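You operate a simulated robot arm through the tools that you are given. There is no shell and no other tool.

Carry out the task below with a simulated robot arm. There is one attempt and no reset: what you move stays moved.

## Task
Measure bush 1 on the caliper: pass it if 42 mm, else rework.
Fine: run the jaw back open.
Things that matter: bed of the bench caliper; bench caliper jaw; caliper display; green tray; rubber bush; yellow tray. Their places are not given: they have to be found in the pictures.

The check looks at the end state, three seconds after you hand in, the way a careful person would. Anything else that was tipped, shoved, dropped, spilled or broken makes it a failure.

## Robot
A 6-joint arm with a two-finger parallel gripper, fixed in place. Base frame: the origin is at the foot of the arm, x ahead of it, y to its left, z up; the work surface is at about z = 80. Lengths are in cm, angles in rad, forces in N, time in s.
With the tool pointing down near the work surface it reaches from about 32 to 82 cm from the base axis. Its first joint turns from -2.897 to 2.897 rad. Payload 3.43 kg.
The TCP is the grasp point between the finger pads, 3.4 cm short of the fingertips. In the tool frame z runs along the fingers and y along their closing line. The gripper opens to 12.8 cm. The fingers are 2.4 cm wide and 1.2 cm thick; the gripper's body (4.8 by 13 cm) begins 9.6 cm behind the TCP.
Orientation is that of the tool frame in the base frame, as a unit quaternion [x, y, z, w]. With the fingers straight down and closing along the base's y, the tool's x points along the base's -x, its y along +y and its z along -z.

## Interface
- The arm moves only by the tool move_arm. Its arguments are lists of equal length, an entry for each row: "linear": the shift along the base's x, y, z in cm, a list of three; "rotation": the turn, a rotation vector about the base's x, y, z in rad, a list of three. In form: {"linear": [[tx, ty, tz], ...], "rotation": [[ax, ay, az], ...]}. A call has 1 to 20 rows; each row shifts and turns the commanded pose from where the row before left it. "jaw" is the finger opening in cm, from 0 to 12.8, set as the call begins (left out, the last holds). A row lasts 0.2 s, in which the tool goes at most 5 cm and 0.15 rad; a call with a longer step from one row to the next is refused whole, and so is a gripper value outside its range. A pose out of reach is approached as far as the arm can. The call stops where the force on the tool passes 60 N (or 10 N more than at its start, if that is more) or the arm is blocked; 0.2 s more then pass. The fingers move at their own pace (about 4.5 cm/s each) and stop on an object; they squeeze with about 28 N. The grip force told is the motor's: it shows also when the fingers shut on nothing. Time passes only in rows, and 0.2 s behind the last, so rows that do not move let the fingers close. It gives the time, the measured TCP pose, the force on the tool (base axes), the opening and the grip force at its end, in the units of the frame above (readings bear some noise), with the torque about the TCP (base axes, N m) and any sound that the robot's microphone picked up.
- Cameras (640 x 400 px; columns grow to the right, rows downward): "scene" is fixed at [39.87, -50.04, 151.6]; the picture's right is [-0.40, 0.92, 0.00], its down [0.84, 0.37, -0.39] and it looks along [-0.36, -0.16, -0.92] (base axes); focal length 323 px, centre (320, 200). "wrist" rides on the gripper at [7.6, -1.1, -16] in the tool frame; the picture's right is [0.15, 0.99, 0.00], its down [-0.88, 0.13, -0.46] and it looks along [-0.45, 0.07, 0.89] (tool axes); focal length 234 px, centre (320, 200).
- capture(camera): a new picture of that camera. It takes no simulated time.
- pixel_to_xyz(camera, pixels): for up to 12 pixels [column, row] of the newest picture of that camera ("zoom" is the newest enlarged one), the place [x, y, z] in the base frame of the surface seen there, good to about 0.2 cm. It takes no simulated time.
- enlarge(camera, box): a new picture of the part [left, top, right, bottom] of that camera's present view, enlarged. It takes no simulated time.
- job_done(): hands the job in; it is judged then, once.

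Leave the gripper open and the arm clear of the work at the hand-in unless told otherwise.

The tools are called as a command line: name --argument value ..., lists and objects as JSON in quotes. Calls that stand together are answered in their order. move_arm: Moves the arm, as the interface text tells. Its arguments: {"type":"object","properties":{"linear":{"type":"array"},"rotation":{"type":"array"},"jaw":{"type":"number"}},"required":["linear","rotation"]} The other tools are called the same way: capture (camera) takes a picture; pixel_to_xyz (camera, pixels) gives the place of the surface under pixels of a picture; enlarge (camera, box) takes an enlarged picture of a part of a camera's view; job_done () hands the job in.

At the start:

```text
clock: 0.0
tool_pos: [6.96, -45.72, 102.12]
tool_rot: [0.0, 1.0, -0.001, 0.0]
contact_force: [-0.6, 0.2, 0.2]
moment: [0.01, 0.0, 0.0]
grip_width: 12.82
grip_force: 0.0
```

scene: 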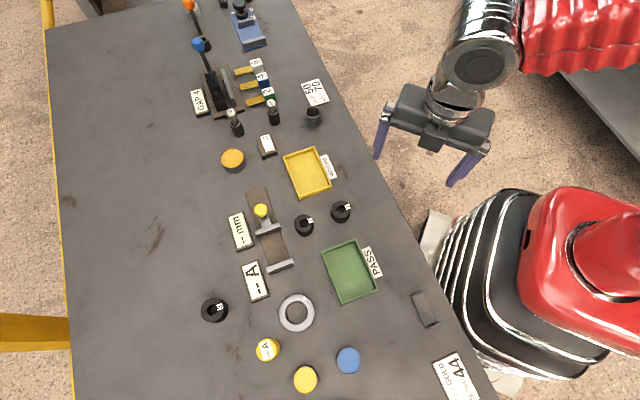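
wrist: 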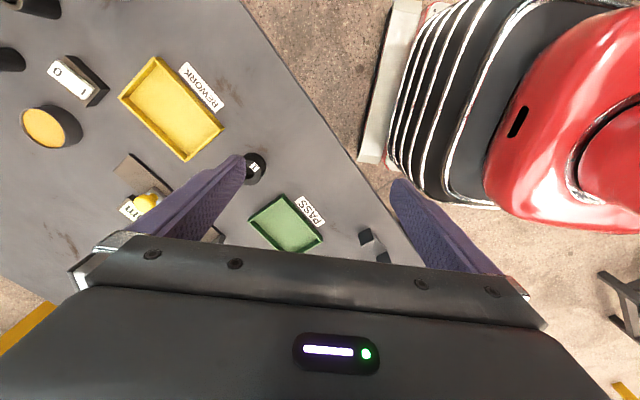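

I see the bench with a caliper around (265,230) in the scene picture, black bushes at (304,224), (341,211), (214,310). I'll enlarge the views to read labels.

enlarge --camera "scene" --box '[220, 170, 380, 270]'

enlarge --camera "scene" --box '[180, 250, 340, 350]'

enlarge --camera "scene" --box '[180, 60, 340, 160]'

```text
4.00 times, centred on (300, 220) of scene
```

zoom: 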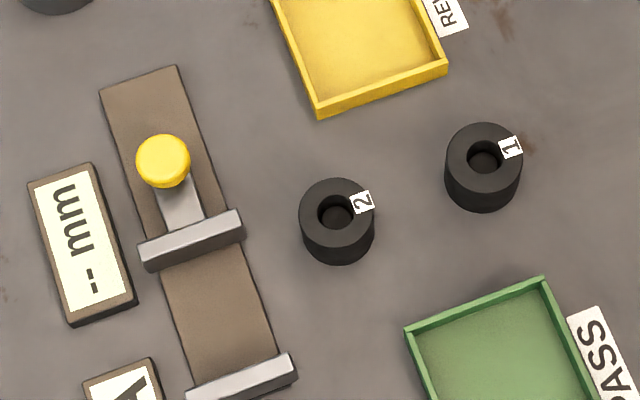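

```text
4.00 times, centred on (260, 300) of scene
```

zoom: 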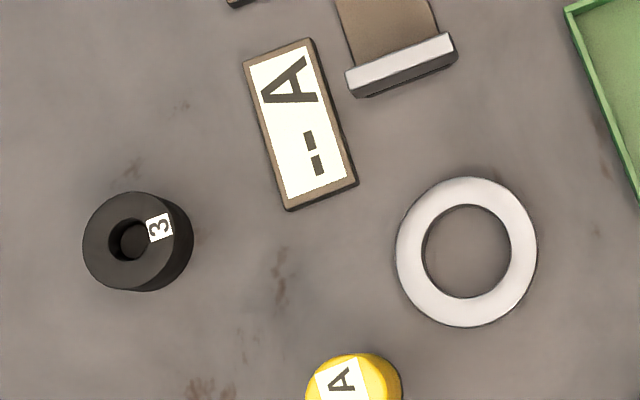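

```text
4.00 times, centred on (260, 110) of scene
```

zoom: 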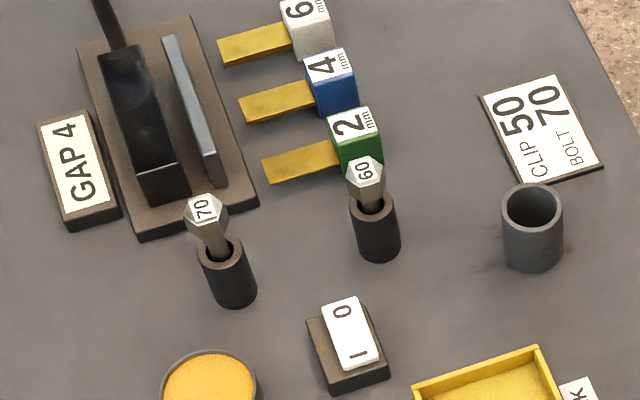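

Bush 1 is at (341,211), bush 2 at (304,224), bush 3 at (214,310). The caliper has a fixed jaw near (280,267), a sliding jaw with a yellow knob at (262,210). I'll read the remaining area and then localise surfaces.

enlarge --camera "scene" --box '[320, 240, 500, 400]'

pixel_to_xyz --camera "scene" --pixels '[[260, 208], [248, 192], [264, 188], [256, 233], [280, 226], [269, 244], [267, 269], [293, 262], [281, 268], [265, 222], [285, 250], [240, 232]]'

pixel_to_xyz --camera "scene" --pixels '[[341, 203], [334, 208], [349, 208], [341, 217], [341, 226], [303, 217], [295, 222], [312, 225], [355, 220], [320, 210], [290, 240], [370, 240]]'

pixel_to_xyz --camera "scene" --pixels '[[308, 172], [286, 156], [314, 148], [331, 187], [300, 198], [349, 271], [324, 252], [355, 240], [377, 290], [342, 302], [266, 147], [313, 115]]'

```text
2.50 times, centred on (410, 320) of scene
```

zoom: 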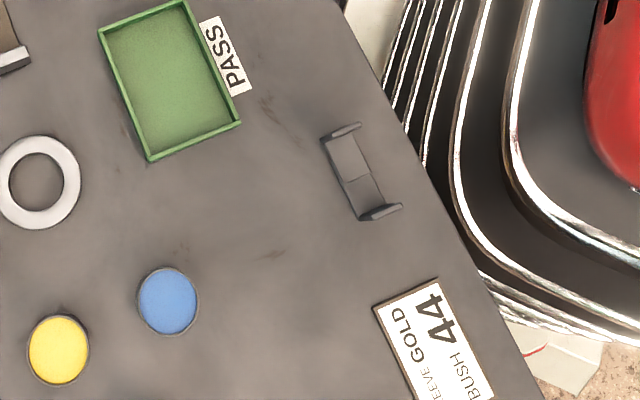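

```text
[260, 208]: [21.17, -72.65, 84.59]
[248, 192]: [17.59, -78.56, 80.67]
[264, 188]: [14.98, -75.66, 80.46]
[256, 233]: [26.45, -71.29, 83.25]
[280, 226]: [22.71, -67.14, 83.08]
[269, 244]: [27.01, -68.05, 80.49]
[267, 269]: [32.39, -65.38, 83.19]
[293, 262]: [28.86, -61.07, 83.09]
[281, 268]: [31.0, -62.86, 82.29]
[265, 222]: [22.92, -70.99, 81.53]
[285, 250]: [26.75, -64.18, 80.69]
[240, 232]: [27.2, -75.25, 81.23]
```

```text
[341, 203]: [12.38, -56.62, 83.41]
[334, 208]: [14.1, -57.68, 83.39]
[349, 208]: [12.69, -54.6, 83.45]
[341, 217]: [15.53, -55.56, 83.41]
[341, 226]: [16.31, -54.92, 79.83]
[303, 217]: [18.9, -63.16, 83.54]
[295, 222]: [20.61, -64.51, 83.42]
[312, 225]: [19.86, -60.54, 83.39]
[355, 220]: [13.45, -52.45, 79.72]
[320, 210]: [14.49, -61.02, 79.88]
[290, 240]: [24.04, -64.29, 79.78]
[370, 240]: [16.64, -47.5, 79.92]
```

```text
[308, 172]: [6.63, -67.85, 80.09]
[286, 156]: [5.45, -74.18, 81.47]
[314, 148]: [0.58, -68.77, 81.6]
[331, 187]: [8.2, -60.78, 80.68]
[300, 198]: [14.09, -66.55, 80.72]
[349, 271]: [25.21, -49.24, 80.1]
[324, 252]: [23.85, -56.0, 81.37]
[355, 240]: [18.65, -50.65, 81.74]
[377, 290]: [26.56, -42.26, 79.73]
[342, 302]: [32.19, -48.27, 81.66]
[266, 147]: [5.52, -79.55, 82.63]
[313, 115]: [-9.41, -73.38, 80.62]
```

The card by the base reads "BUSH 44" with a gold-sleeve line, but my order says 42 mm. I'll swing over bush 1 (about (14,-56)), turn the tool so the fingers close along the caliper's jaw direction, and narrow the opening to 7 cm so bush 2 stays clear.

move_arm --linear '[[1.4, -2.07, 0], [1.4, -2.07, 0], [1.4, -2.07, 0], [1.4, -2.07, 0], [1.4, -2.07, 0], [0, 0, 0], [0, 0, 0]]' --rotation '[[0, 0, 0.1374], [0, 0, 0.1374], [0, 0, 0.1374], [0, 0, 0.1374], [0, 0, 0.1374], [0, 0, 0], [0, 0, 0]]' --jaw 7.0

capture --camera "wrist"

capture --camera "scene"

```text
clock: 1.6
tool_pos: [14.02, -56.0, 102.08]
tool_rot: [-0.337, 0.942, 0.001, -0.001]
contact_force: [0.0, -0.7, -0.2]
moment: [0.0, 0.03, 0.01]
grip_width: 6.98
grip_force: 0.1
```

```text
taken
```

wrist: 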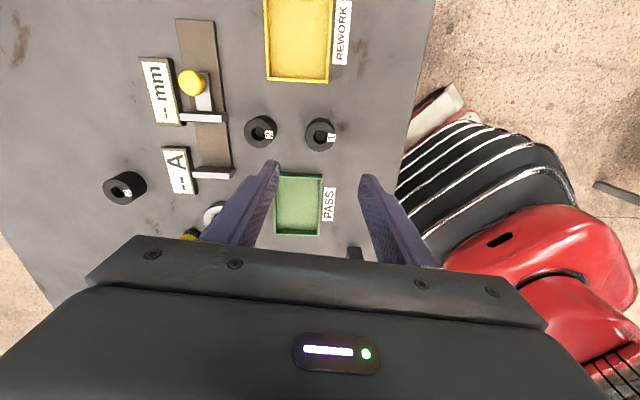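

```text
taken
```

scene: 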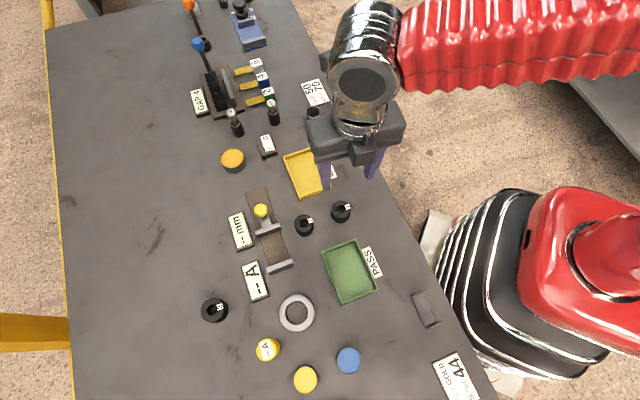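

The wrist view now shows the caliper lined up with the picture. I'll enlarge bush 1/2 and the caliper there for exact places.

enlarge --camera "wrist" --box '[230, 100, 350, 175]'

pixel_to_xyz --camera "wrist" --pixels '[[308, 131], [334, 128], [320, 120], [321, 139], [262, 117], [261, 137]]'

enlarge --camera "scene" --box '[220, 180, 380, 280]'

pixel_to_xyz --camera "zoom" --pixels '[[446, 116], [521, 116], [484, 86], [484, 152], [162, 120], [140, 215], [240, 176], [190, 352], [296, 318], [185, 225], [242, 340], [200, 160]]'

```text
5.33 times, centred on (290, 138) of wrist
```

zoom: 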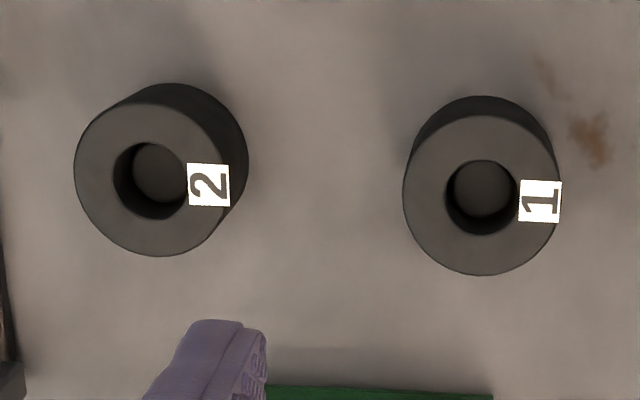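

```text
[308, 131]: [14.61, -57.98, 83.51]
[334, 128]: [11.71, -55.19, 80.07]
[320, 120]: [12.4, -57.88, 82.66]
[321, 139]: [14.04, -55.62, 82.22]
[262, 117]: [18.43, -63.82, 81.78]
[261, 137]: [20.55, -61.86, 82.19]
```

```text
4.00 times, centred on (300, 230) of scene
```

zoom: 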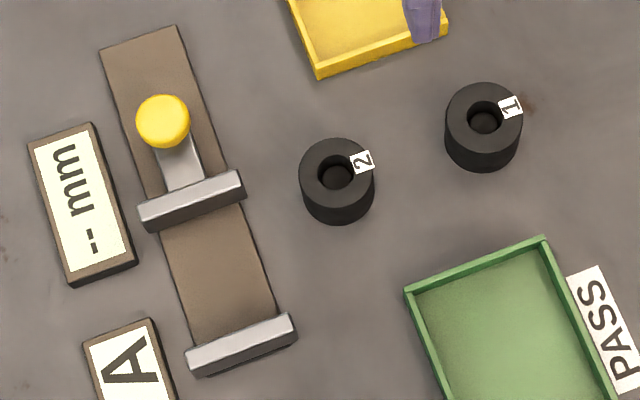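

```text
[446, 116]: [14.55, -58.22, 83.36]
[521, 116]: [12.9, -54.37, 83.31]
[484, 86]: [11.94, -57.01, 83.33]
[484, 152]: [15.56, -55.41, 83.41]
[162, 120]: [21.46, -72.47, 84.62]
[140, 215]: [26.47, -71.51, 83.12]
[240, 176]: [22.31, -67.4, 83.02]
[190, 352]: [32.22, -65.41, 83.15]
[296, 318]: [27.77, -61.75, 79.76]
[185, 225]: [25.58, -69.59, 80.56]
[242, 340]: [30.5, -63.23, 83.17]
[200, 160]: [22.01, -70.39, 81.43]
```

Bush 1's top centre comes to about (13.77,-56.25), diameter about 4.2 cm, top at z 83.4. I'll descend over it with the fingers at 7 cm to TCP z 84.6.

move_arm --linear '[[-0.25, -0.25, -4], [0, 0, -4], [0, 0, -4], [0, 0, -2.5], [0, 0, -1.5], [0, 0, -1.0], [0, 0, -0.5], [0, 0, 0]]' --rotation '[[0, 0, 0], [0, 0, 0], [0, 0, 0], [0, 0, 0], [0, 0, 0], [0, 0, 0], [0, 0, 0], [0, 0, 0]]'

capture --camera "wrist"

capture --camera "scene"

```text
clock: 3.4
tool_pos: [13.79, -56.38, 84.41]
tool_rot: [-0.337, 0.942, -0.001, 0.0]
contact_force: [-0.3, -0.5, 0.0]
moment: [-0.01, 0.04, -0.01]
grip_width: 6.99
grip_force: 0.0
```

```text
taken
```

wrist: 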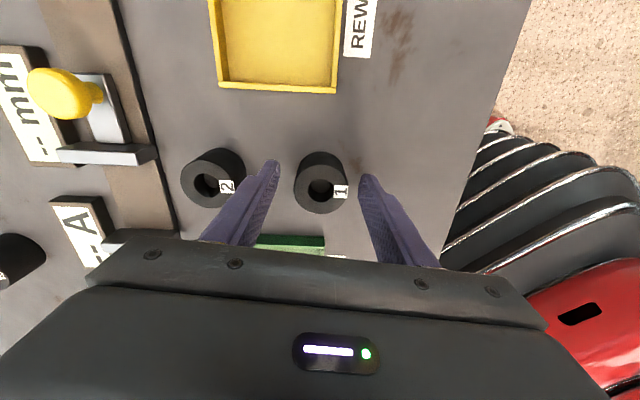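

```text
taken
```

scene: 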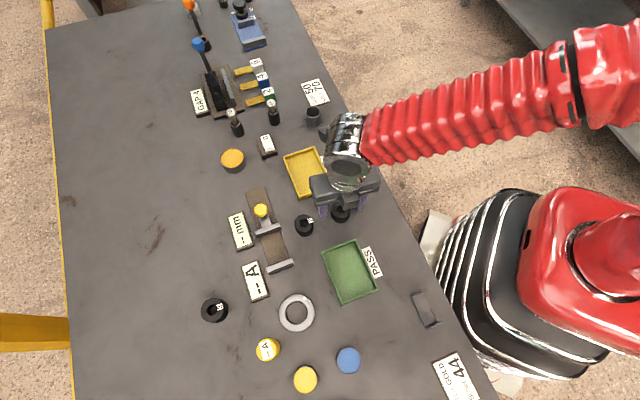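

The fingers straddle bush 1 (at (320,183) in the wrist view) with clearance on both sides. I'll check its centre once more from this view before closing.

enlarge --camera "wrist" --box '[260, 140, 380, 215]'

pixel_to_xyz --camera "wrist" --pixels '[[297, 188], [346, 182], [321, 170], [320, 212], [330, 200], [310, 203], [308, 175], [333, 176], [272, 163], [365, 176]]'

```text
5.33 times, centred on (320, 178) of wrist
```

zoom: 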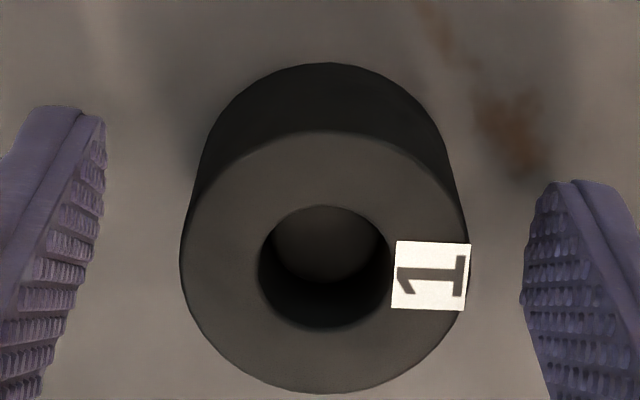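

```text
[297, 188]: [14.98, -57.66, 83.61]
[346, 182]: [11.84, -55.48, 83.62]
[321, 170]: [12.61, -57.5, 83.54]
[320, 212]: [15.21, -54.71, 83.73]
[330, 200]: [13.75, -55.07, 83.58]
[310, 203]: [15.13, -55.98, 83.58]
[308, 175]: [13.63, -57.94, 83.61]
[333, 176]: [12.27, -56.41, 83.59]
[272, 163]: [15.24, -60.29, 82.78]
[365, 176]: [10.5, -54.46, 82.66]
```

The bush centre is within about 1 mm of the TCP. I'll close the fingers on it.

move_arm --linear '[[0, 0, 0], [0, 0, 0], [0, 0, 0], [0, 0, 0]]' --rotation '[[0, 0, 0], [0, 0, 0], [0, 0, 0], [0, 0, 0]]' --jaw 3.0

```text
clock: 4.4
tool_pos: [13.7, -56.3, 84.67]
tool_rot: [-0.338, 0.941, 0.0, 0.0]
contact_force: [0.6, -0.2, 0.4]
moment: [0.0, 0.0, -0.05]
grip_width: 4.23
grip_force: 28.0
```

Gripped at 4.23 cm. Next I lift straight up, and measure the caliper geometry in an enlarged scene picture.

move_arm --linear '[[0, 0, 1], [0, 0, 2], [0, 0, 3], [0, 0, 4], [0, 0, 0]]' --rotation '[[0, 0, 0], [0, 0, 0], [0, 0, 0], [0, 0, 0], [0, 0, 0]]'

enlarge --camera "scene" --box '[220, 182, 316, 278]'

```text
clock: 5.6
tool_pos: [13.98, -56.41, 94.52]
tool_rot: [-0.337, 0.942, 0.001, 0.0]
contact_force: [0.3, 0.0, -0.1]
moment: [0.0, 0.0, -0.02]
grip_width: 4.25
grip_force: 28.1
```

```text
4.17 times, centred on (268, 230) of scene
```

zoom: 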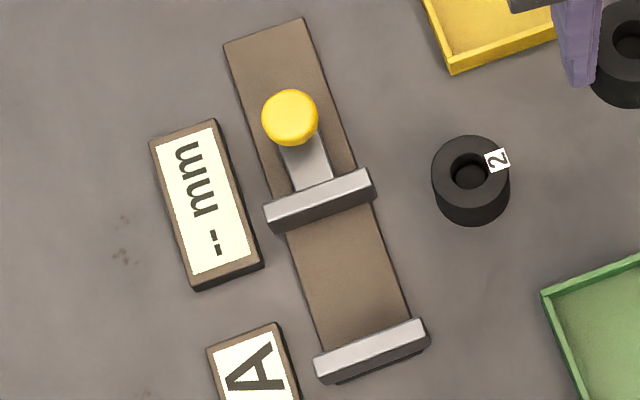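

The bush is held. I read off the jaw edges, bed edges and knob in this enlarged view.

pixel_to_xyz --camera "zoom" --pixels '[[317, 360], [422, 324], [322, 378], [426, 339], [335, 345], [405, 318], [298, 238], [370, 212], [268, 210], [367, 174], [272, 222], [371, 187]]'

pixel_to_xyz --camera "zoom" --pixels '[[290, 117], [265, 117], [316, 117], [290, 92], [290, 140], [226, 48], [303, 22], [242, 90], [322, 80], [250, 265], [215, 122], [290, 380]]'

```text
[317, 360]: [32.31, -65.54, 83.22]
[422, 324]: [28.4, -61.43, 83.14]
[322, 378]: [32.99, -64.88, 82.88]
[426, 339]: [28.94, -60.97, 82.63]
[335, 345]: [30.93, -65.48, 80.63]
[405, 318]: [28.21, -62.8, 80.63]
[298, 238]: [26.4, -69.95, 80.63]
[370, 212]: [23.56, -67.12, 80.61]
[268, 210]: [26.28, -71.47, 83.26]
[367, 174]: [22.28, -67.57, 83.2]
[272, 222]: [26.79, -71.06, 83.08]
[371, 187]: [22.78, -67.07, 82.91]
```

```text
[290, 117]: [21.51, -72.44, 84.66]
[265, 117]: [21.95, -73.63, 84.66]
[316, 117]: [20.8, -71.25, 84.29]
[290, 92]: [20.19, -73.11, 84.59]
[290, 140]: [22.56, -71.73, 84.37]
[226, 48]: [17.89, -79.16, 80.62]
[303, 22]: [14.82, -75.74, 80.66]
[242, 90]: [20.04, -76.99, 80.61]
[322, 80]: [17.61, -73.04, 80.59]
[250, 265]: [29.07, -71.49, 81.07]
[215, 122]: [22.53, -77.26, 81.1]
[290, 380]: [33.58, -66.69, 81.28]
```

The caliper's axis runs at 45° (along [0.707,0.707]), centre line y = x − 93.82; fixed jaw's inner face at about (30.36,-63.49), bed top z≈80.62, gap about 7.8 cm. I'll turn the tool the extra 0.098 rad and carry the bush above (28.70,-65.12), just short of the fixed jaw.

move_arm --linear '[[3, -1.76, 0], [3, -1.76, 0], [3, -1.76, 0], [3, -1.76, 0], [2.99, -1.76, 0], [0, 0, 0], [0, 0, 0]]' --rotation '[[0, 0, 0.0196], [0, 0, 0.0196], [0, 0, 0.0196], [0, 0, 0.0196], [0, 0, 0.0196], [0, 0, 0], [0, 0, 0]]'

capture --camera "wrist"

capture --camera "scene"

```text
clock: 7.2
tool_pos: [28.73, -65.13, 94.61]
tool_rot: [-0.383, 0.924, 0.0, 0.0]
contact_force: [0.3, 0.4, -0.3]
moment: [-0.02, -0.03, -0.03]
grip_width: 4.28
grip_force: 28.0
```

```text
taken
```

wrist: 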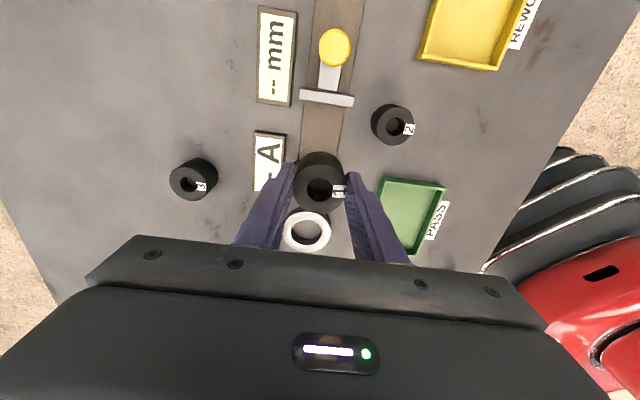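

```text
taken
```

scene: 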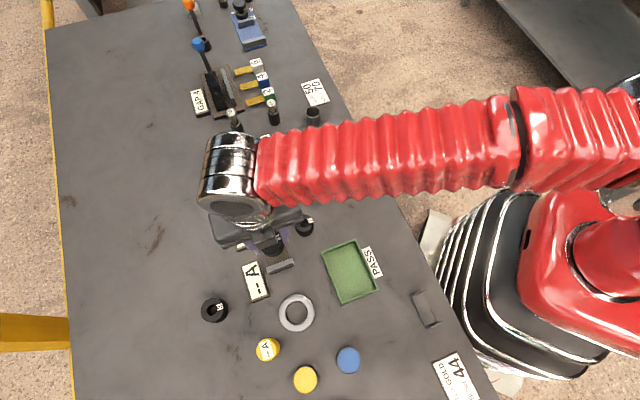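

The bush hangs over the bed on the centre line. I'll lower to just above the bed (TCP z about 85.5) and look.

move_arm --linear '[[0, 0, -3.5], [0, 0, -2.5], [0, 0, -1.5], [0, 0, -1.0], [0, 0, -0.5], [0, 0, 0]]' --rotation '[[0, 0, 0], [0, 0, 0], [0, 0, 0], [0, 0, 0], [0, 0, 0], [0, 0, 0]]'

capture --camera "wrist"

enlarge --camera "scene" --box '[220, 200, 332, 284]'

```text
clock: 8.6
tool_pos: [28.86, -64.95, 85.24]
tool_rot: [-0.383, 0.924, 0.001, 0.0]
contact_force: [-1.6, -2.4, 3.5]
moment: [-0.02, -0.02, -0.02]
grip_width: 4.29
grip_force: 28.0
```

```text
taken
```

wrist: 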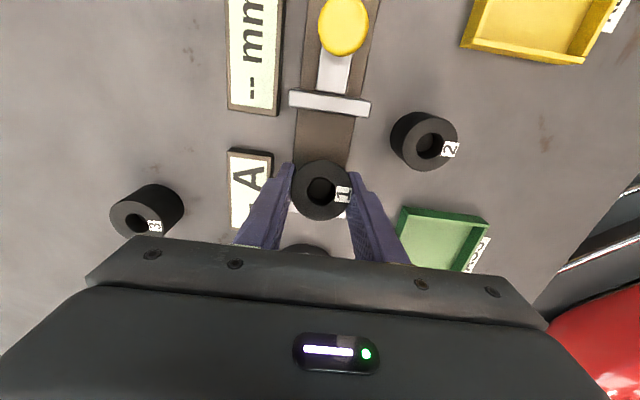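

```text
4.76 times, centred on (276, 242) of scene
```

zoom: 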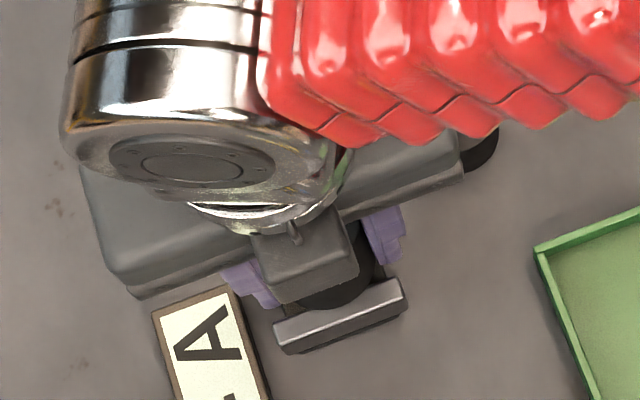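

A light force (about 3 N along −axis) tells me the bush just touches the fixed jaw's face. I back off 1 mm along the axis and lower in 1 mm steps until the bed carries it.

move_arm --linear '[[-0.07, -0.07, 0], [0, 0, -0.1], [0, 0, -0.1], [0, 0, 0]]' --rotation '[[0, 0, 0], [0, 0, 0], [0, 0, 0], [0, 0, 0]]'

```text
clock: 9.6
tool_pos: [28.74, -65.16, 85.29]
tool_rot: [-0.383, 0.924, 0.0, 0.001]
contact_force: [-0.3, 0.3, 1.6]
moment: [0.01, 0.0, -0.01]
grip_width: 4.28
grip_force: 27.8
```

Lateral force is gone, 1.6 N upward. A little lower.

move_arm --linear '[[0, 0, -0.08], [0, 0, -0.08], [0, 0, 0]]' --rotation '[[0, 0, 0], [0, 0, 0], [0, 0, 0]]'

```text
clock: 10.4
tool_pos: [28.78, -65.26, 85.37]
tool_rot: [-0.382, 0.924, -0.001, 0.0]
contact_force: [-3.4, 1.4, 13.4]
moment: [0.25, -0.12, 0.06]
grip_width: 4.27
grip_force: 27.7
```

13 N upward: the bush sits on the bed. I ease up slightly and open the fingers to 6 cm.

move_arm --linear '[[0, 0, 0.08], [0, 0, 0], [0, 0, 0], [0, 0, 0]]' --rotation '[[0, 0, 0], [0, 0, 0], [0, 0, 0], [0, 0, 0]]' --jaw 6.0

capture --camera "wrist"

```text
clock: 11.4
tool_pos: [28.63, -65.18, 85.22]
tool_rot: [-0.383, 0.924, 0.0, 0.001]
contact_force: [-0.4, -0.4, 0.2]
moment: [0.0, 0.03, 0.04]
grip_width: 6.02
grip_force: 0.0
```

```text
taken
```

wrist: 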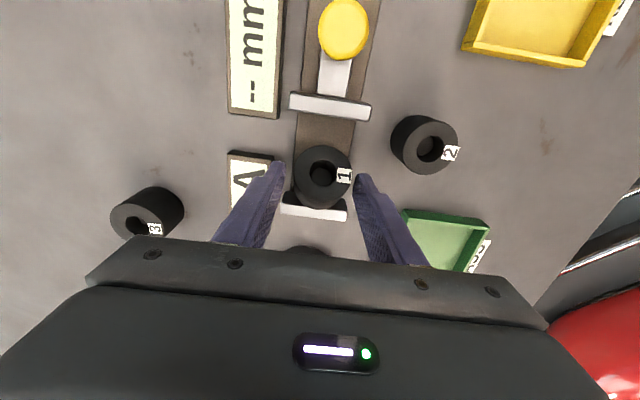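

Released; the bush stands on the bed by the fixed jaw. I raise the fingers clear.

move_arm --linear '[[0, 0, 1], [0, 0, 2], [0, 0, 3], [0, 0, 4], [0, 0, 0]]' --rotation '[[0, 0, 0], [0, 0, 0], [0, 0, 0], [0, 0, 0], [0, 0, 0]]'

capture --camera "wrist"

capture --camera "scene"

```text
clock: 12.6
tool_pos: [28.78, -65.38, 95.26]
tool_rot: [-0.382, 0.924, 0.0, 0.001]
contact_force: [0.5, 0.2, -0.3]
moment: [-0.01, 0.01, -0.02]
grip_width: 6.0
grip_force: 0.1
```

```text
taken
```

wrist: 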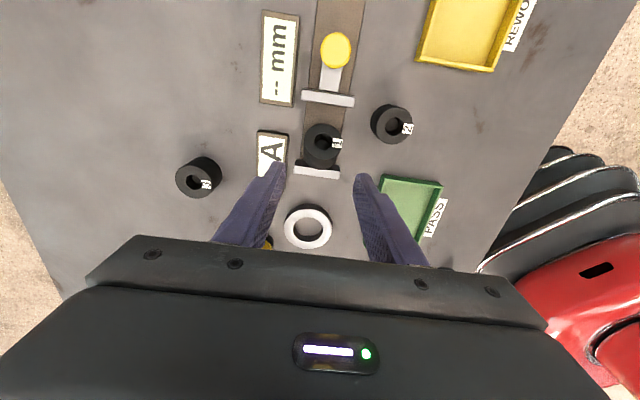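

```text
taken
```

scene: 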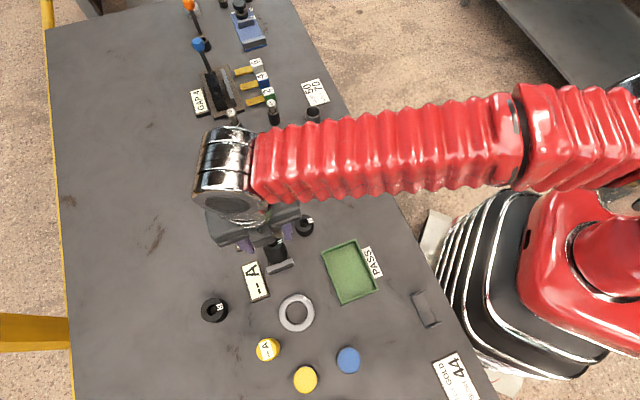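

Bush 1 stands at (322,145) in the wrist view between the jaws. The knob's centre measured (21.38,-72.43), top z 84.66. I go above it with the fingers at 5 cm.

move_arm --linear '[[-1.81, -1.81, 0], [-1.81, -1.81, 0], [-1.81, -1.81, 0], [-1.82, -1.81, 0], [0, 0, 0], [0, 0, 0]]' --rotation '[[0, 0, 0], [0, 0, 0], [0, 0, 0], [0, 0, 0], [0, 0, 0], [0, 0, 0]]' --jaw 5.0

capture --camera "wrist"

capture --camera "scene"

```text
clock: 14.0
tool_pos: [21.55, -72.45, 95.32]
tool_rot: [-0.382, 0.924, 0.0, 0.0]
contact_force: [0.0, 0.2, 0.0]
moment: [-0.01, 0.0, -0.01]
grip_width: 5.01
grip_force: 0.0
```

```text
taken
```

wrist: 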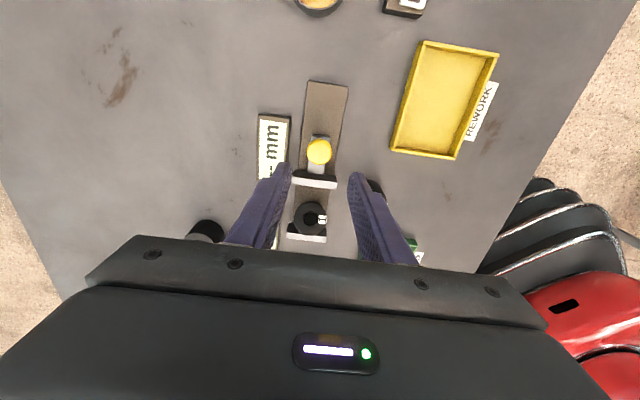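

```text
taken
```

scene: 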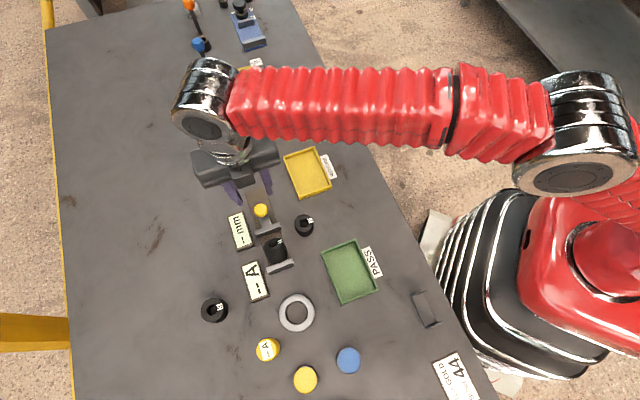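

Both cameras see the caliper here. I enlarge the scene view to check the bush's seat and the knob.

enlarge --camera "scene" --box '[220, 182, 316, 278]'

pixel_to_xyz --camera "zoom" --pixels '[[290, 117], [265, 117], [316, 117], [290, 94], [290, 140], [300, 150]]'

pixel_to_xyz --camera "wrist" --pixels '[[319, 151], [307, 152], [331, 150], [319, 141], [319, 162]]'

```text
4.17 times, centred on (268, 230) of scene
```

zoom: 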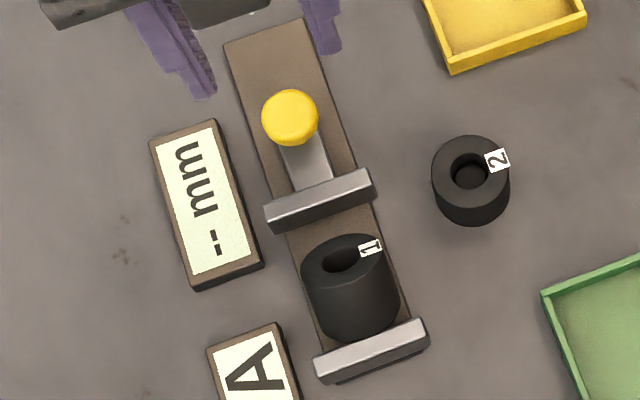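

```text
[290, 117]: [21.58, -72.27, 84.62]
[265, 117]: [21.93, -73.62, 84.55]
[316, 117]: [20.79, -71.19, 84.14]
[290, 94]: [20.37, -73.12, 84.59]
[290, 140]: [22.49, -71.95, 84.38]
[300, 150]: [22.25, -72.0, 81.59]
```

```text
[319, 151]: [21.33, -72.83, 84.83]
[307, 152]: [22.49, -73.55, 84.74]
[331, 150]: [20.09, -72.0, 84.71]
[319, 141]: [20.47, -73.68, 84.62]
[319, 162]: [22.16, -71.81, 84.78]
```

Bush 1 looks tilted in this view compared with bush 2 — its top ellipse is flatter. I'll look closer and measure its top face.

enlarge --camera "scene" --box '[256, 230, 304, 274]'

pixel_to_xyz --camera "scene" --pixels '[[274, 238], [266, 247], [283, 243], [275, 250], [269, 240], [280, 248], [275, 255], [276, 260], [266, 253], [286, 250]]'

enlarge --camera "wrist" --box '[270, 170, 350, 250]'

```text
9.09 times, centred on (280, 252) of scene
```

zoom: 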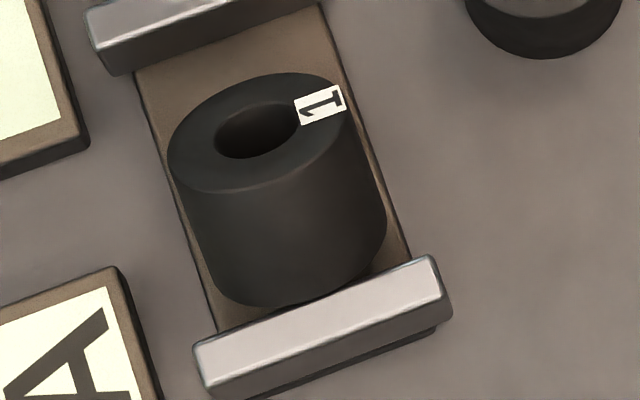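

```text
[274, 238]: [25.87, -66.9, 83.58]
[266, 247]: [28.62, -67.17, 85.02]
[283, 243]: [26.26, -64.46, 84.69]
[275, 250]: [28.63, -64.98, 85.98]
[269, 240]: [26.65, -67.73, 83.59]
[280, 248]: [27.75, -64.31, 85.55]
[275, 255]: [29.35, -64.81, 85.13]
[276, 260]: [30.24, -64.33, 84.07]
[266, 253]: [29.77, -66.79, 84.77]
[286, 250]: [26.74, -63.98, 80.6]
```

```text
5.00 times, centred on (310, 210) of wrist
```

zoom: 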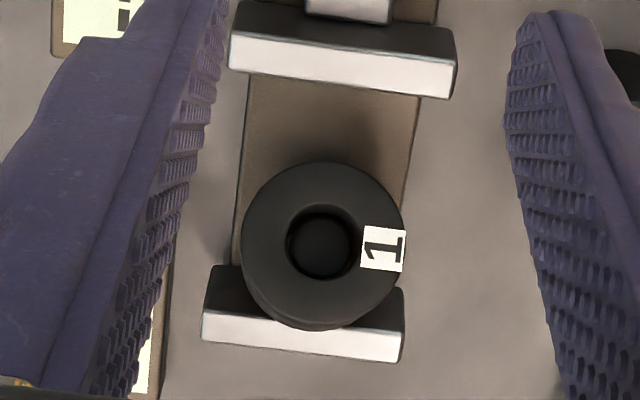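

Bush 1 is tipped back: its top runs from z 83.6 (rear) to 86.0 (front), so its front bottom edge caught on top of the fixed jaw. I'll re-grip it from the sides, carry it back about 1 cm along the axis and set it flat. First I go above it with 6.4 cm opening.

move_arm --linear '[[1.7, 1.7, 0], [1.7, 1.7, 0], [1.7, 1.7, 0], [1.69, 1.68, 0], [0, 0, -3], [0, 0, -2.5], [0, 0, -2], [0, 0, -1.2], [0, 0, -1], [0, 0, 0]]' --rotation '[[0, 0, 0], [0, 0, 0], [0, 0, 0], [0, 0, 0], [0, 0, 0], [0, 0, 0], [0, 0, 0], [0, 0, 0], [0, 0, 0], [0, 0, 0]]' --jaw 6.4

capture --camera "wrist"

capture --camera "scene"

```text
clock: 16.2
tool_pos: [28.25, -65.63, 85.7]
tool_rot: [-0.382, 0.924, 0.0, 0.001]
contact_force: [0.0, -0.7, -0.6]
moment: [0.01, -0.01, -0.01]
grip_width: 6.43
grip_force: 0.0
```

```text
taken
```

wrist: 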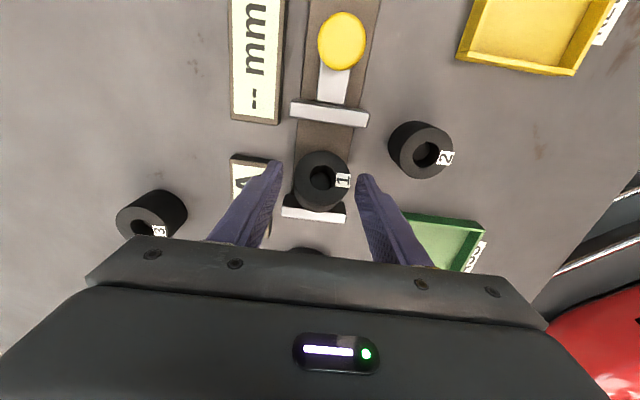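

```text
taken
```

scene: 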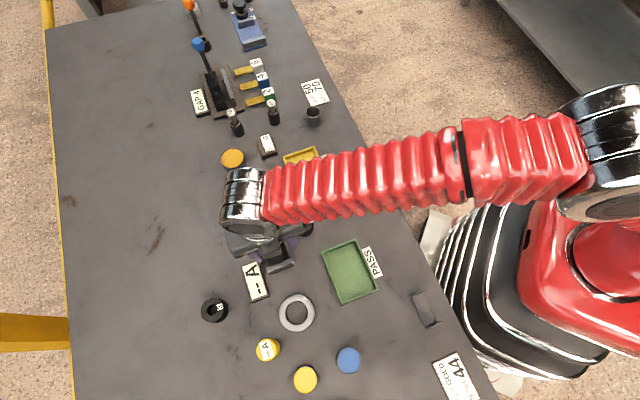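

The fingers straddle the tilted bush at (322,180). I close on it.

move_arm --linear '[[0, 0, 0], [0, 0, 0], [0, 0, 0], [0, 0, 0]]' --rotation '[[0, 0, 0], [0, 0, 0], [0, 0, 0], [0, 0, 0]]' --jaw 3.0

enlarge --camera "wrist" --box '[260, 140, 380, 230]'

```text
clock: 17.2
tool_pos: [28.27, -65.58, 85.56]
tool_rot: [-0.383, 0.924, 0.0, 0.0]
contact_force: [0.5, 0.1, -0.3]
moment: [0.01, 0.02, 0.0]
grip_width: 4.25
grip_force: 28.0
```

```text
4.44 times, centred on (320, 185) of wrist
```

zoom: 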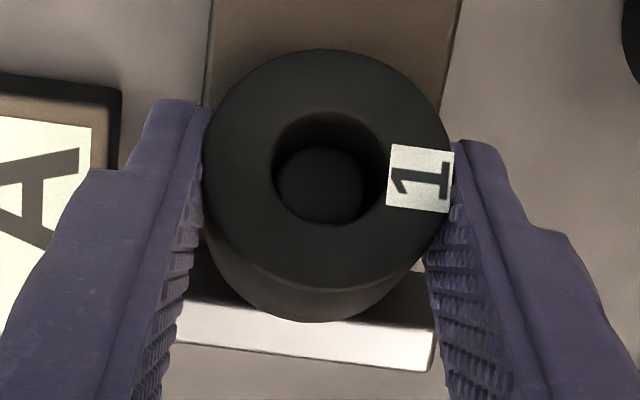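

Held again at 4.25 cm. I lift 2 cm and tilt the tool 0.35 rad about the closing line so the bush stands more upright, keeping it back from the fixed jaw.

move_arm --linear '[[0, 0, 0.7], [0, 0, 1.3], [0, 0, 0], [0.04, 0.04, 0], [0.04, 0.04, 0], [0.05, 0.05, 0], [0, 0, 0]]' --rotation '[[0, 0, 0], [0, 0, 0], [0, 0, 0], [-0.0825, 0.0825, 0], [-0.0825, 0.0825, 0], [-0.0825, 0.0825, 0], [0, 0, 0]]'

capture --camera "wrist"

capture --camera "scene"

```text
clock: 18.8
tool_pos: [28.31, -65.72, 87.67]
tool_rot: [-0.376, 0.91, -0.067, -0.163]
contact_force: [0.0, 1.1, -0.9]
moment: [-0.02, -0.01, 0.01]
grip_width: 4.25
grip_force: 27.9
```

```text
taken
```

wrist: 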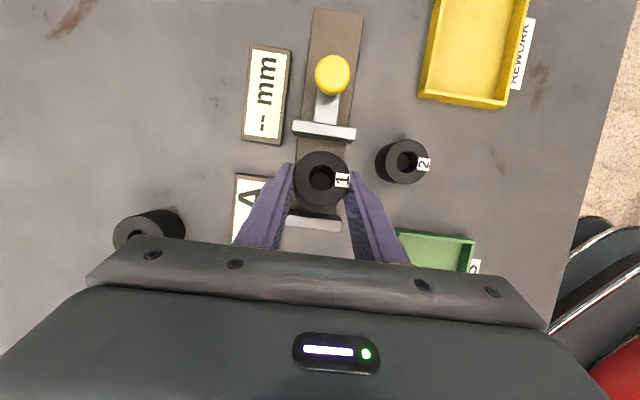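

```text
taken
```

scene: 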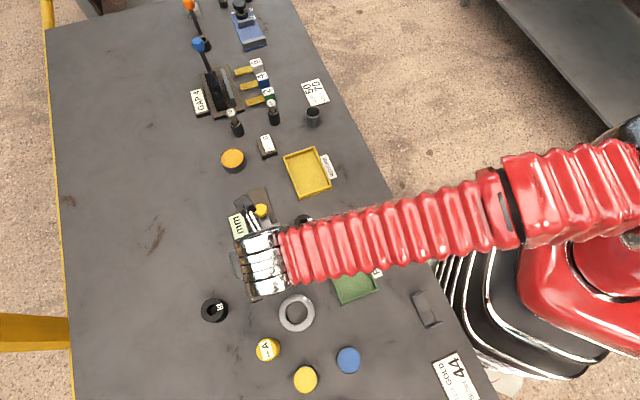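

The tool is tilted as planned. I measure the bush's top face in the wrist view to see its remaining tilt and place.

enlarge --camera "wrist" --box '[260, 120, 380, 240]'

pixel_to_xyz --camera "wrist" --pixels '[[320, 156], [321, 196], [300, 180], [335, 190], [308, 160], [333, 162], [312, 218], [320, 132], [322, 205]]'

```text
3.33 times, centred on (320, 180) of wrist
```

zoom: 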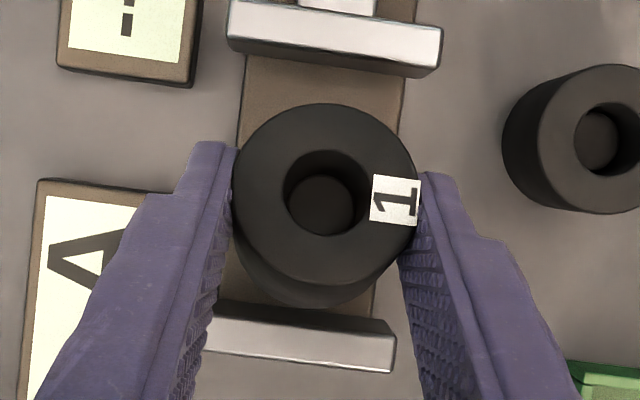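

```text
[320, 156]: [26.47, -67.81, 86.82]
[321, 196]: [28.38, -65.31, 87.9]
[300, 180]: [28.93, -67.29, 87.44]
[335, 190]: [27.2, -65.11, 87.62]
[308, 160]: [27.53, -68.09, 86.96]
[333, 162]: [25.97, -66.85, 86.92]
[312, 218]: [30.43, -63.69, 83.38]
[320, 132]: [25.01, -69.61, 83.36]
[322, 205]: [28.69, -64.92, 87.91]
```

Remaining tilt is about 17°, front bottom edge at s≈−24.4 versus jaw face −23.6, so it clears by 0.8 cm. I lower toward the bed, ending in small steps.

move_arm --linear '[[0, 0, -1.2], [0, 0, -0.8], [0, 0, -0.4], [0, 0, -0.2], [0, 0, -0.1], [0, 0, 0]]' --rotation '[[0, 0, 0], [0, 0, 0], [0, 0, 0], [0, 0, 0], [0, 0, 0], [0, 0, 0]]'

```text
clock: 20.2
tool_pos: [28.36, -65.65, 85.03]
tool_rot: [-0.376, 0.91, -0.069, -0.161]
contact_force: [0.4, 3.4, 25.8]
moment: [-0.23, 0.38, -0.05]
grip_width: 4.24
grip_force: 28.5
```

Contact at the rear edge (26 N). I ease up 1 mm and open to 5.6 cm so the bush settles flat.

move_arm --linear '[[0, 0, 0.1], [0, 0, 0]]' --rotation '[[0, 0, 0], [0, 0, 0]]'

move_arm --linear '[[0, 0, 0], [0, 0, 0], [0, 0, 0], [0, 0, 0]]' --rotation '[[0, 0, 0], [0, 0, 0], [0, 0, 0], [0, 0, 0]]' --jaw 5.6

enlarge --camera "wrist" --box '[240, 80, 400, 240]'

```text
clock: 20.8
tool_pos: [28.51, -65.6, 85.06]
tool_rot: [-0.377, 0.91, -0.067, -0.16]
contact_force: [-0.1, -7.1, 18.0]
moment: [-0.59, 0.26, 0.08]
grip_width: 4.24
grip_force: 28.2
```

```text
clock: 21.8
tool_pos: [28.38, -65.57, 84.96]
tool_rot: [-0.377, 0.91, -0.067, -0.162]
contact_force: [0.5, -0.2, -0.5]
moment: [0.02, -0.01, -0.03]
grip_width: 5.61
grip_force: 0.0
```

```text
2.50 times, centred on (320, 160) of wrist
```

zoom: 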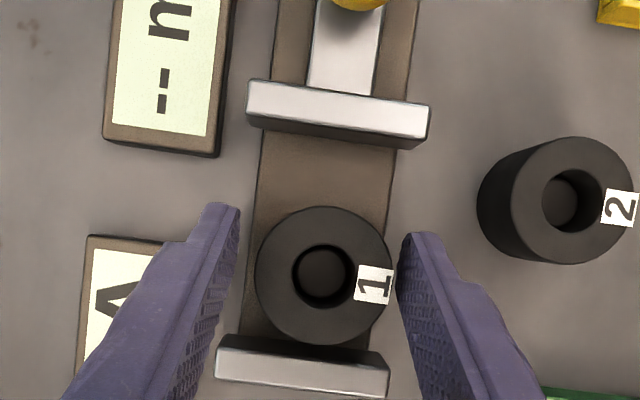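

The bush now seems flat. I verify its top face height at several points, then raise.

pixel_to_xyz --camera "zoom" --pixels '[[322, 225], [322, 325], [275, 275], [350, 240], [300, 320], [345, 325], [300, 368], [330, 110]]'

```text
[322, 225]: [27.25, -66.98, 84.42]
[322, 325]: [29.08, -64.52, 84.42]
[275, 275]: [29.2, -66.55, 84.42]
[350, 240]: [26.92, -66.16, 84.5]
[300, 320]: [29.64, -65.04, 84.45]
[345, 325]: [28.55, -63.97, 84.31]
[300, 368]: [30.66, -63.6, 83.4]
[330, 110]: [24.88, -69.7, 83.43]
```

The top face is level at z≈84.4, so the bush stands flat. I open a bit more, raise, and bring the tool back to vertical.

move_arm --linear '[[0, 0, 0], [0, 0, 0], [0, 0, 1], [0, 0, 2], [0, 0, 3], [0, 0, 4], [0, 0, 0], [0, 0, 0], [0, 0, 0], [0, 0, 0]]' --rotation '[[0, 0, 0], [0, 0, 0], [0, 0, 0], [0, 0, 0], [0, 0, 0], [0, 0, 0], [0.0825, -0.0825, 0], [0.0825, -0.0825, 0], [0.0825, -0.0825, 0], [0, 0, 0]]' --jaw 6.2

```text
clock: 24.0
tool_pos: [28.55, -65.63, 94.97]
tool_rot: [-0.382, 0.924, 0.0, 0.001]
contact_force: [-0.6, 0.1, -1.1]
moment: [0.0, 0.0, 0.0]
grip_width: 6.18
grip_force: 0.0
```

Tool vertical again. I move above the knob at (21.38,-72.43) with 5 cm opening and check both views.

move_arm --linear '[[-1.73, -1.73, 0], [-1.73, -1.73, 0], [-1.73, -1.73, 0], [-1.73, -1.72, 0], [0, 0, -3], [0, 0, 0], [0, 0, 0]]' --rotation '[[0, 0, 0], [0, 0, 0], [0, 0, 0], [0, 0, 0], [0, 0, 0], [0, 0, 0], [0, 0, 0]]' --jaw 5.0

capture --camera "wrist"

enlarge --camera "scene" --box '[220, 182, 316, 278]'

```text
clock: 25.6
tool_pos: [21.46, -72.51, 92.02]
tool_rot: [-0.382, 0.924, -0.001, 0.0]
contact_force: [0.0, 1.0, -0.1]
moment: [-0.01, 0.03, -0.01]
grip_width: 5.02
grip_force: 0.0
```

```text
taken
```

wrist: 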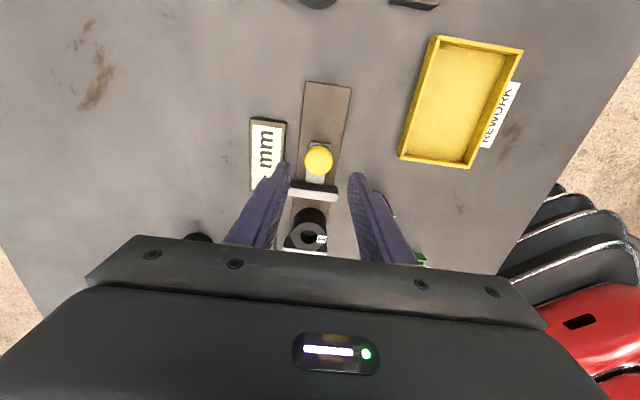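

```text
4.17 times, centred on (268, 230) of scene
```

zoom: 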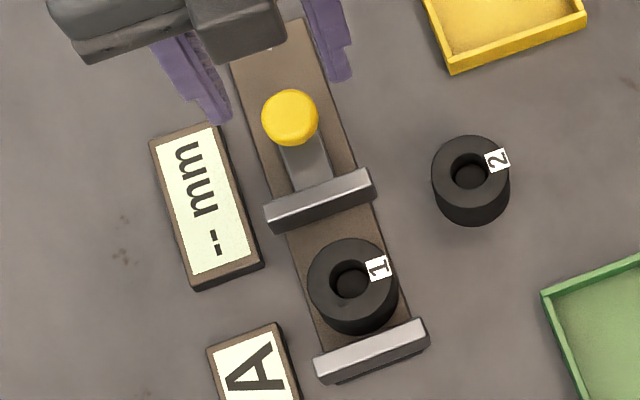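

Bush 1 stands upright between the jaws. I check it once more in close-up.

enlarge --camera "scene" --box '[256, 230, 304, 274]'

pixel_to_xyz --camera "zoom" --pixels '[[180, 150], [355, 130], [265, 70], [275, 215], [205, 90], [340, 190], [300, 270], [320, 300]]'

```text
9.09 times, centred on (280, 252) of scene
```

zoom: 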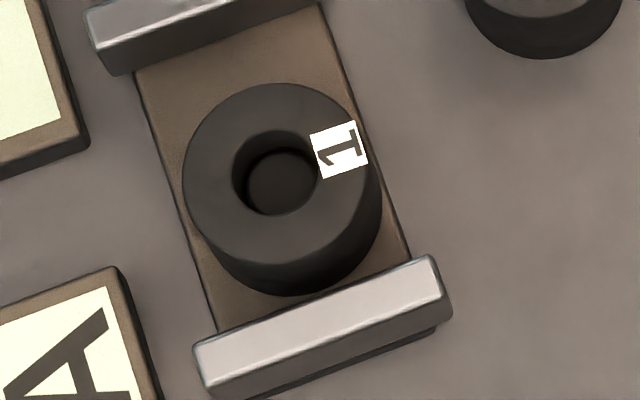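

```text
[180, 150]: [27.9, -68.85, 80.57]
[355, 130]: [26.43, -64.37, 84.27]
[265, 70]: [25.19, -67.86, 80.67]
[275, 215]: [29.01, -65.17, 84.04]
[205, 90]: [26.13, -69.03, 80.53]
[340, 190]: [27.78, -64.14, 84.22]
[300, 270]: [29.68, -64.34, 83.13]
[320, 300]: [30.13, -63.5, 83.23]
```

The bush is flat with a small gap to the fixed jaw. I descend around the yellow knob (319,160 in the wrist view) to TCP z 85.5, fingertips just above the carriage plate.

move_arm --linear '[[0, 0, -2.5], [0, 0, -2], [0, 0, -1.2], [0, 0, -0.8], [0, 0, 0]]' --rotation '[[0, 0, 0], [0, 0, 0], [0, 0, 0], [0, 0, 0], [0, 0, 0]]'

capture --camera "wrist"

enlarge --camera "scene" --box '[220, 182, 316, 278]'

```text
clock: 26.8
tool_pos: [21.45, -72.47, 85.49]
tool_rot: [-0.383, 0.924, -0.001, 0.0]
contact_force: [-0.5, 0.5, 0.1]
moment: [0.04, -0.01, 0.01]
grip_width: 4.99
grip_force: 0.0
```

```text
taken
```

wrist: 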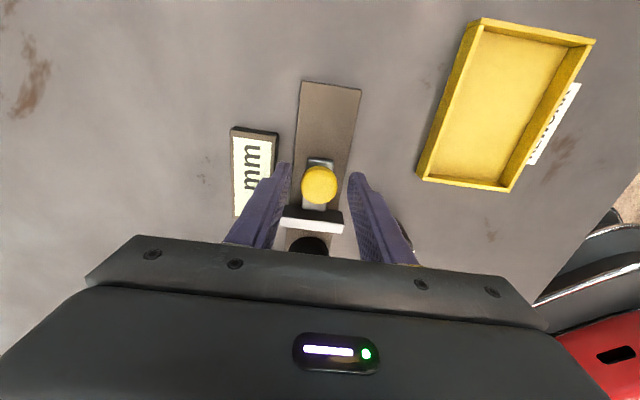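

```text
4.17 times, centred on (268, 230) of scene
```

zoom: 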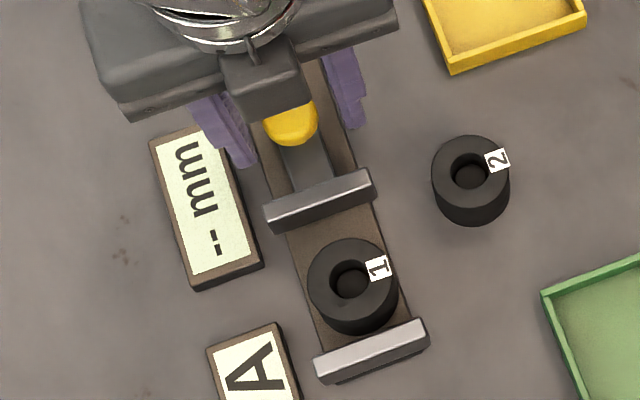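

The knob sits between the fingers, and the display stays visible in the scene view. I close on the knob.

move_arm --linear '[[0, 0, 0], [0, 0, 0], [0, 0, 0], [0, 0, 0]]' --rotation '[[0, 0, 0], [0, 0, 0], [0, 0, 0], [0, 0, 0]]' --jaw 1.5

```text
clock: 27.8
tool_pos: [21.62, -72.41, 85.37]
tool_rot: [-0.383, 0.924, -0.001, 0.001]
contact_force: [9.5, -10.2, -4.1]
moment: [-0.28, -0.15, 0.07]
grip_width: 2.95
grip_force: 45.2
```

Gripped at 2.95 cm, with about 14 N sideways (−d), so I'm slightly off centre. I shift 0.1 cm that way to relax it.

move_arm --linear '[[0.06, -0.06, 0], [0, 0, 0]]' --rotation '[[0, 0, 0], [0, 0, 0]]'

```text
clock: 28.4
tool_pos: [21.55, -72.58, 85.53]
tool_rot: [-0.383, 0.924, 0.0, 0.0]
contact_force: [6.4, -4.8, -3.2]
moment: [-0.28, 0.17, 0.06]
grip_width: 2.94
grip_force: 45.7
```

Down to 8 N. A little more centring, then a first 1 cm push along the axis in 2 mm rows to feel the drag.

move_arm --linear '[[0.06, -0.06, 0], [0.14, 0.14, 0], [0.14, 0.14, 0], [0.14, 0.14, 0], [0.14, 0.14, 0], [0.14, 0.14, 0]]' --rotation '[[0, 0, 0], [0, 0, 0], [0, 0, 0], [0, 0, 0], [0, 0, 0], [0, 0, 0]]'

enlarge --camera "scene" --box '[220, 182, 316, 278]'

```text
clock: 29.8
tool_pos: [22.15, -71.86, 85.42]
tool_rot: [-0.382, 0.924, 0.0, 0.0]
contact_force: [-6.9, 6.1, -3.4]
moment: [0.12, 0.15, 0.05]
grip_width: 2.95
grip_force: 45.0
```

```text
4.17 times, centred on (268, 230) of scene
```

zoom: 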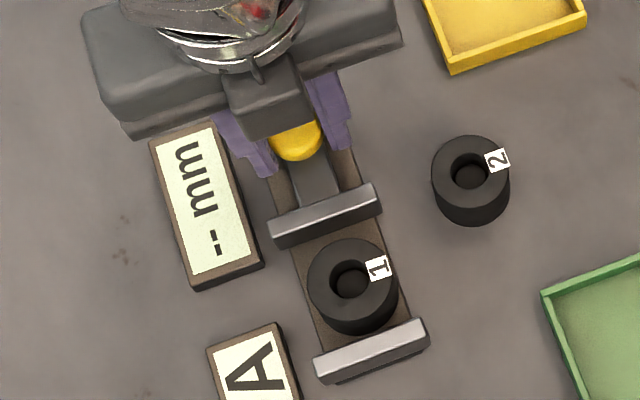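

The jaw slides freely with almost no drag along the axis. I trim the sideways offset and push 1 cm more.

move_arm --linear '[[-0.05, 0.05, 0], [0.14, 0.14, 0], [0.14, 0.14, 0], [0.14, 0.14, 0], [0.14, 0.14, 0], [0.14, 0.14, 0]]' --rotation '[[0, 0, 0], [0, 0, 0], [0, 0, 0], [0, 0, 0], [0, 0, 0], [0, 0, 0]]'

enlarge --camera "scene" --box '[220, 182, 316, 278]'

```text
clock: 31.2
tool_pos: [22.83, -71.2, 85.45]
tool_rot: [-0.383, 0.924, 0.0, 0.0]
contact_force: [-3.7, 3.2, 2.4]
moment: [-0.04, 0.13, -0.1]
grip_width: 2.94
grip_force: 45.4
```

```text
4.17 times, centred on (268, 230) of scene
```

zoom: 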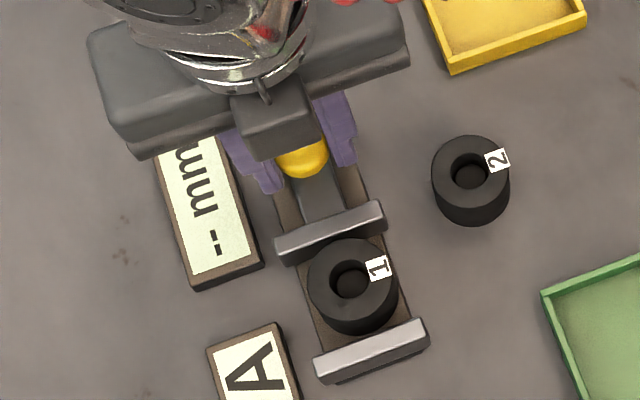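

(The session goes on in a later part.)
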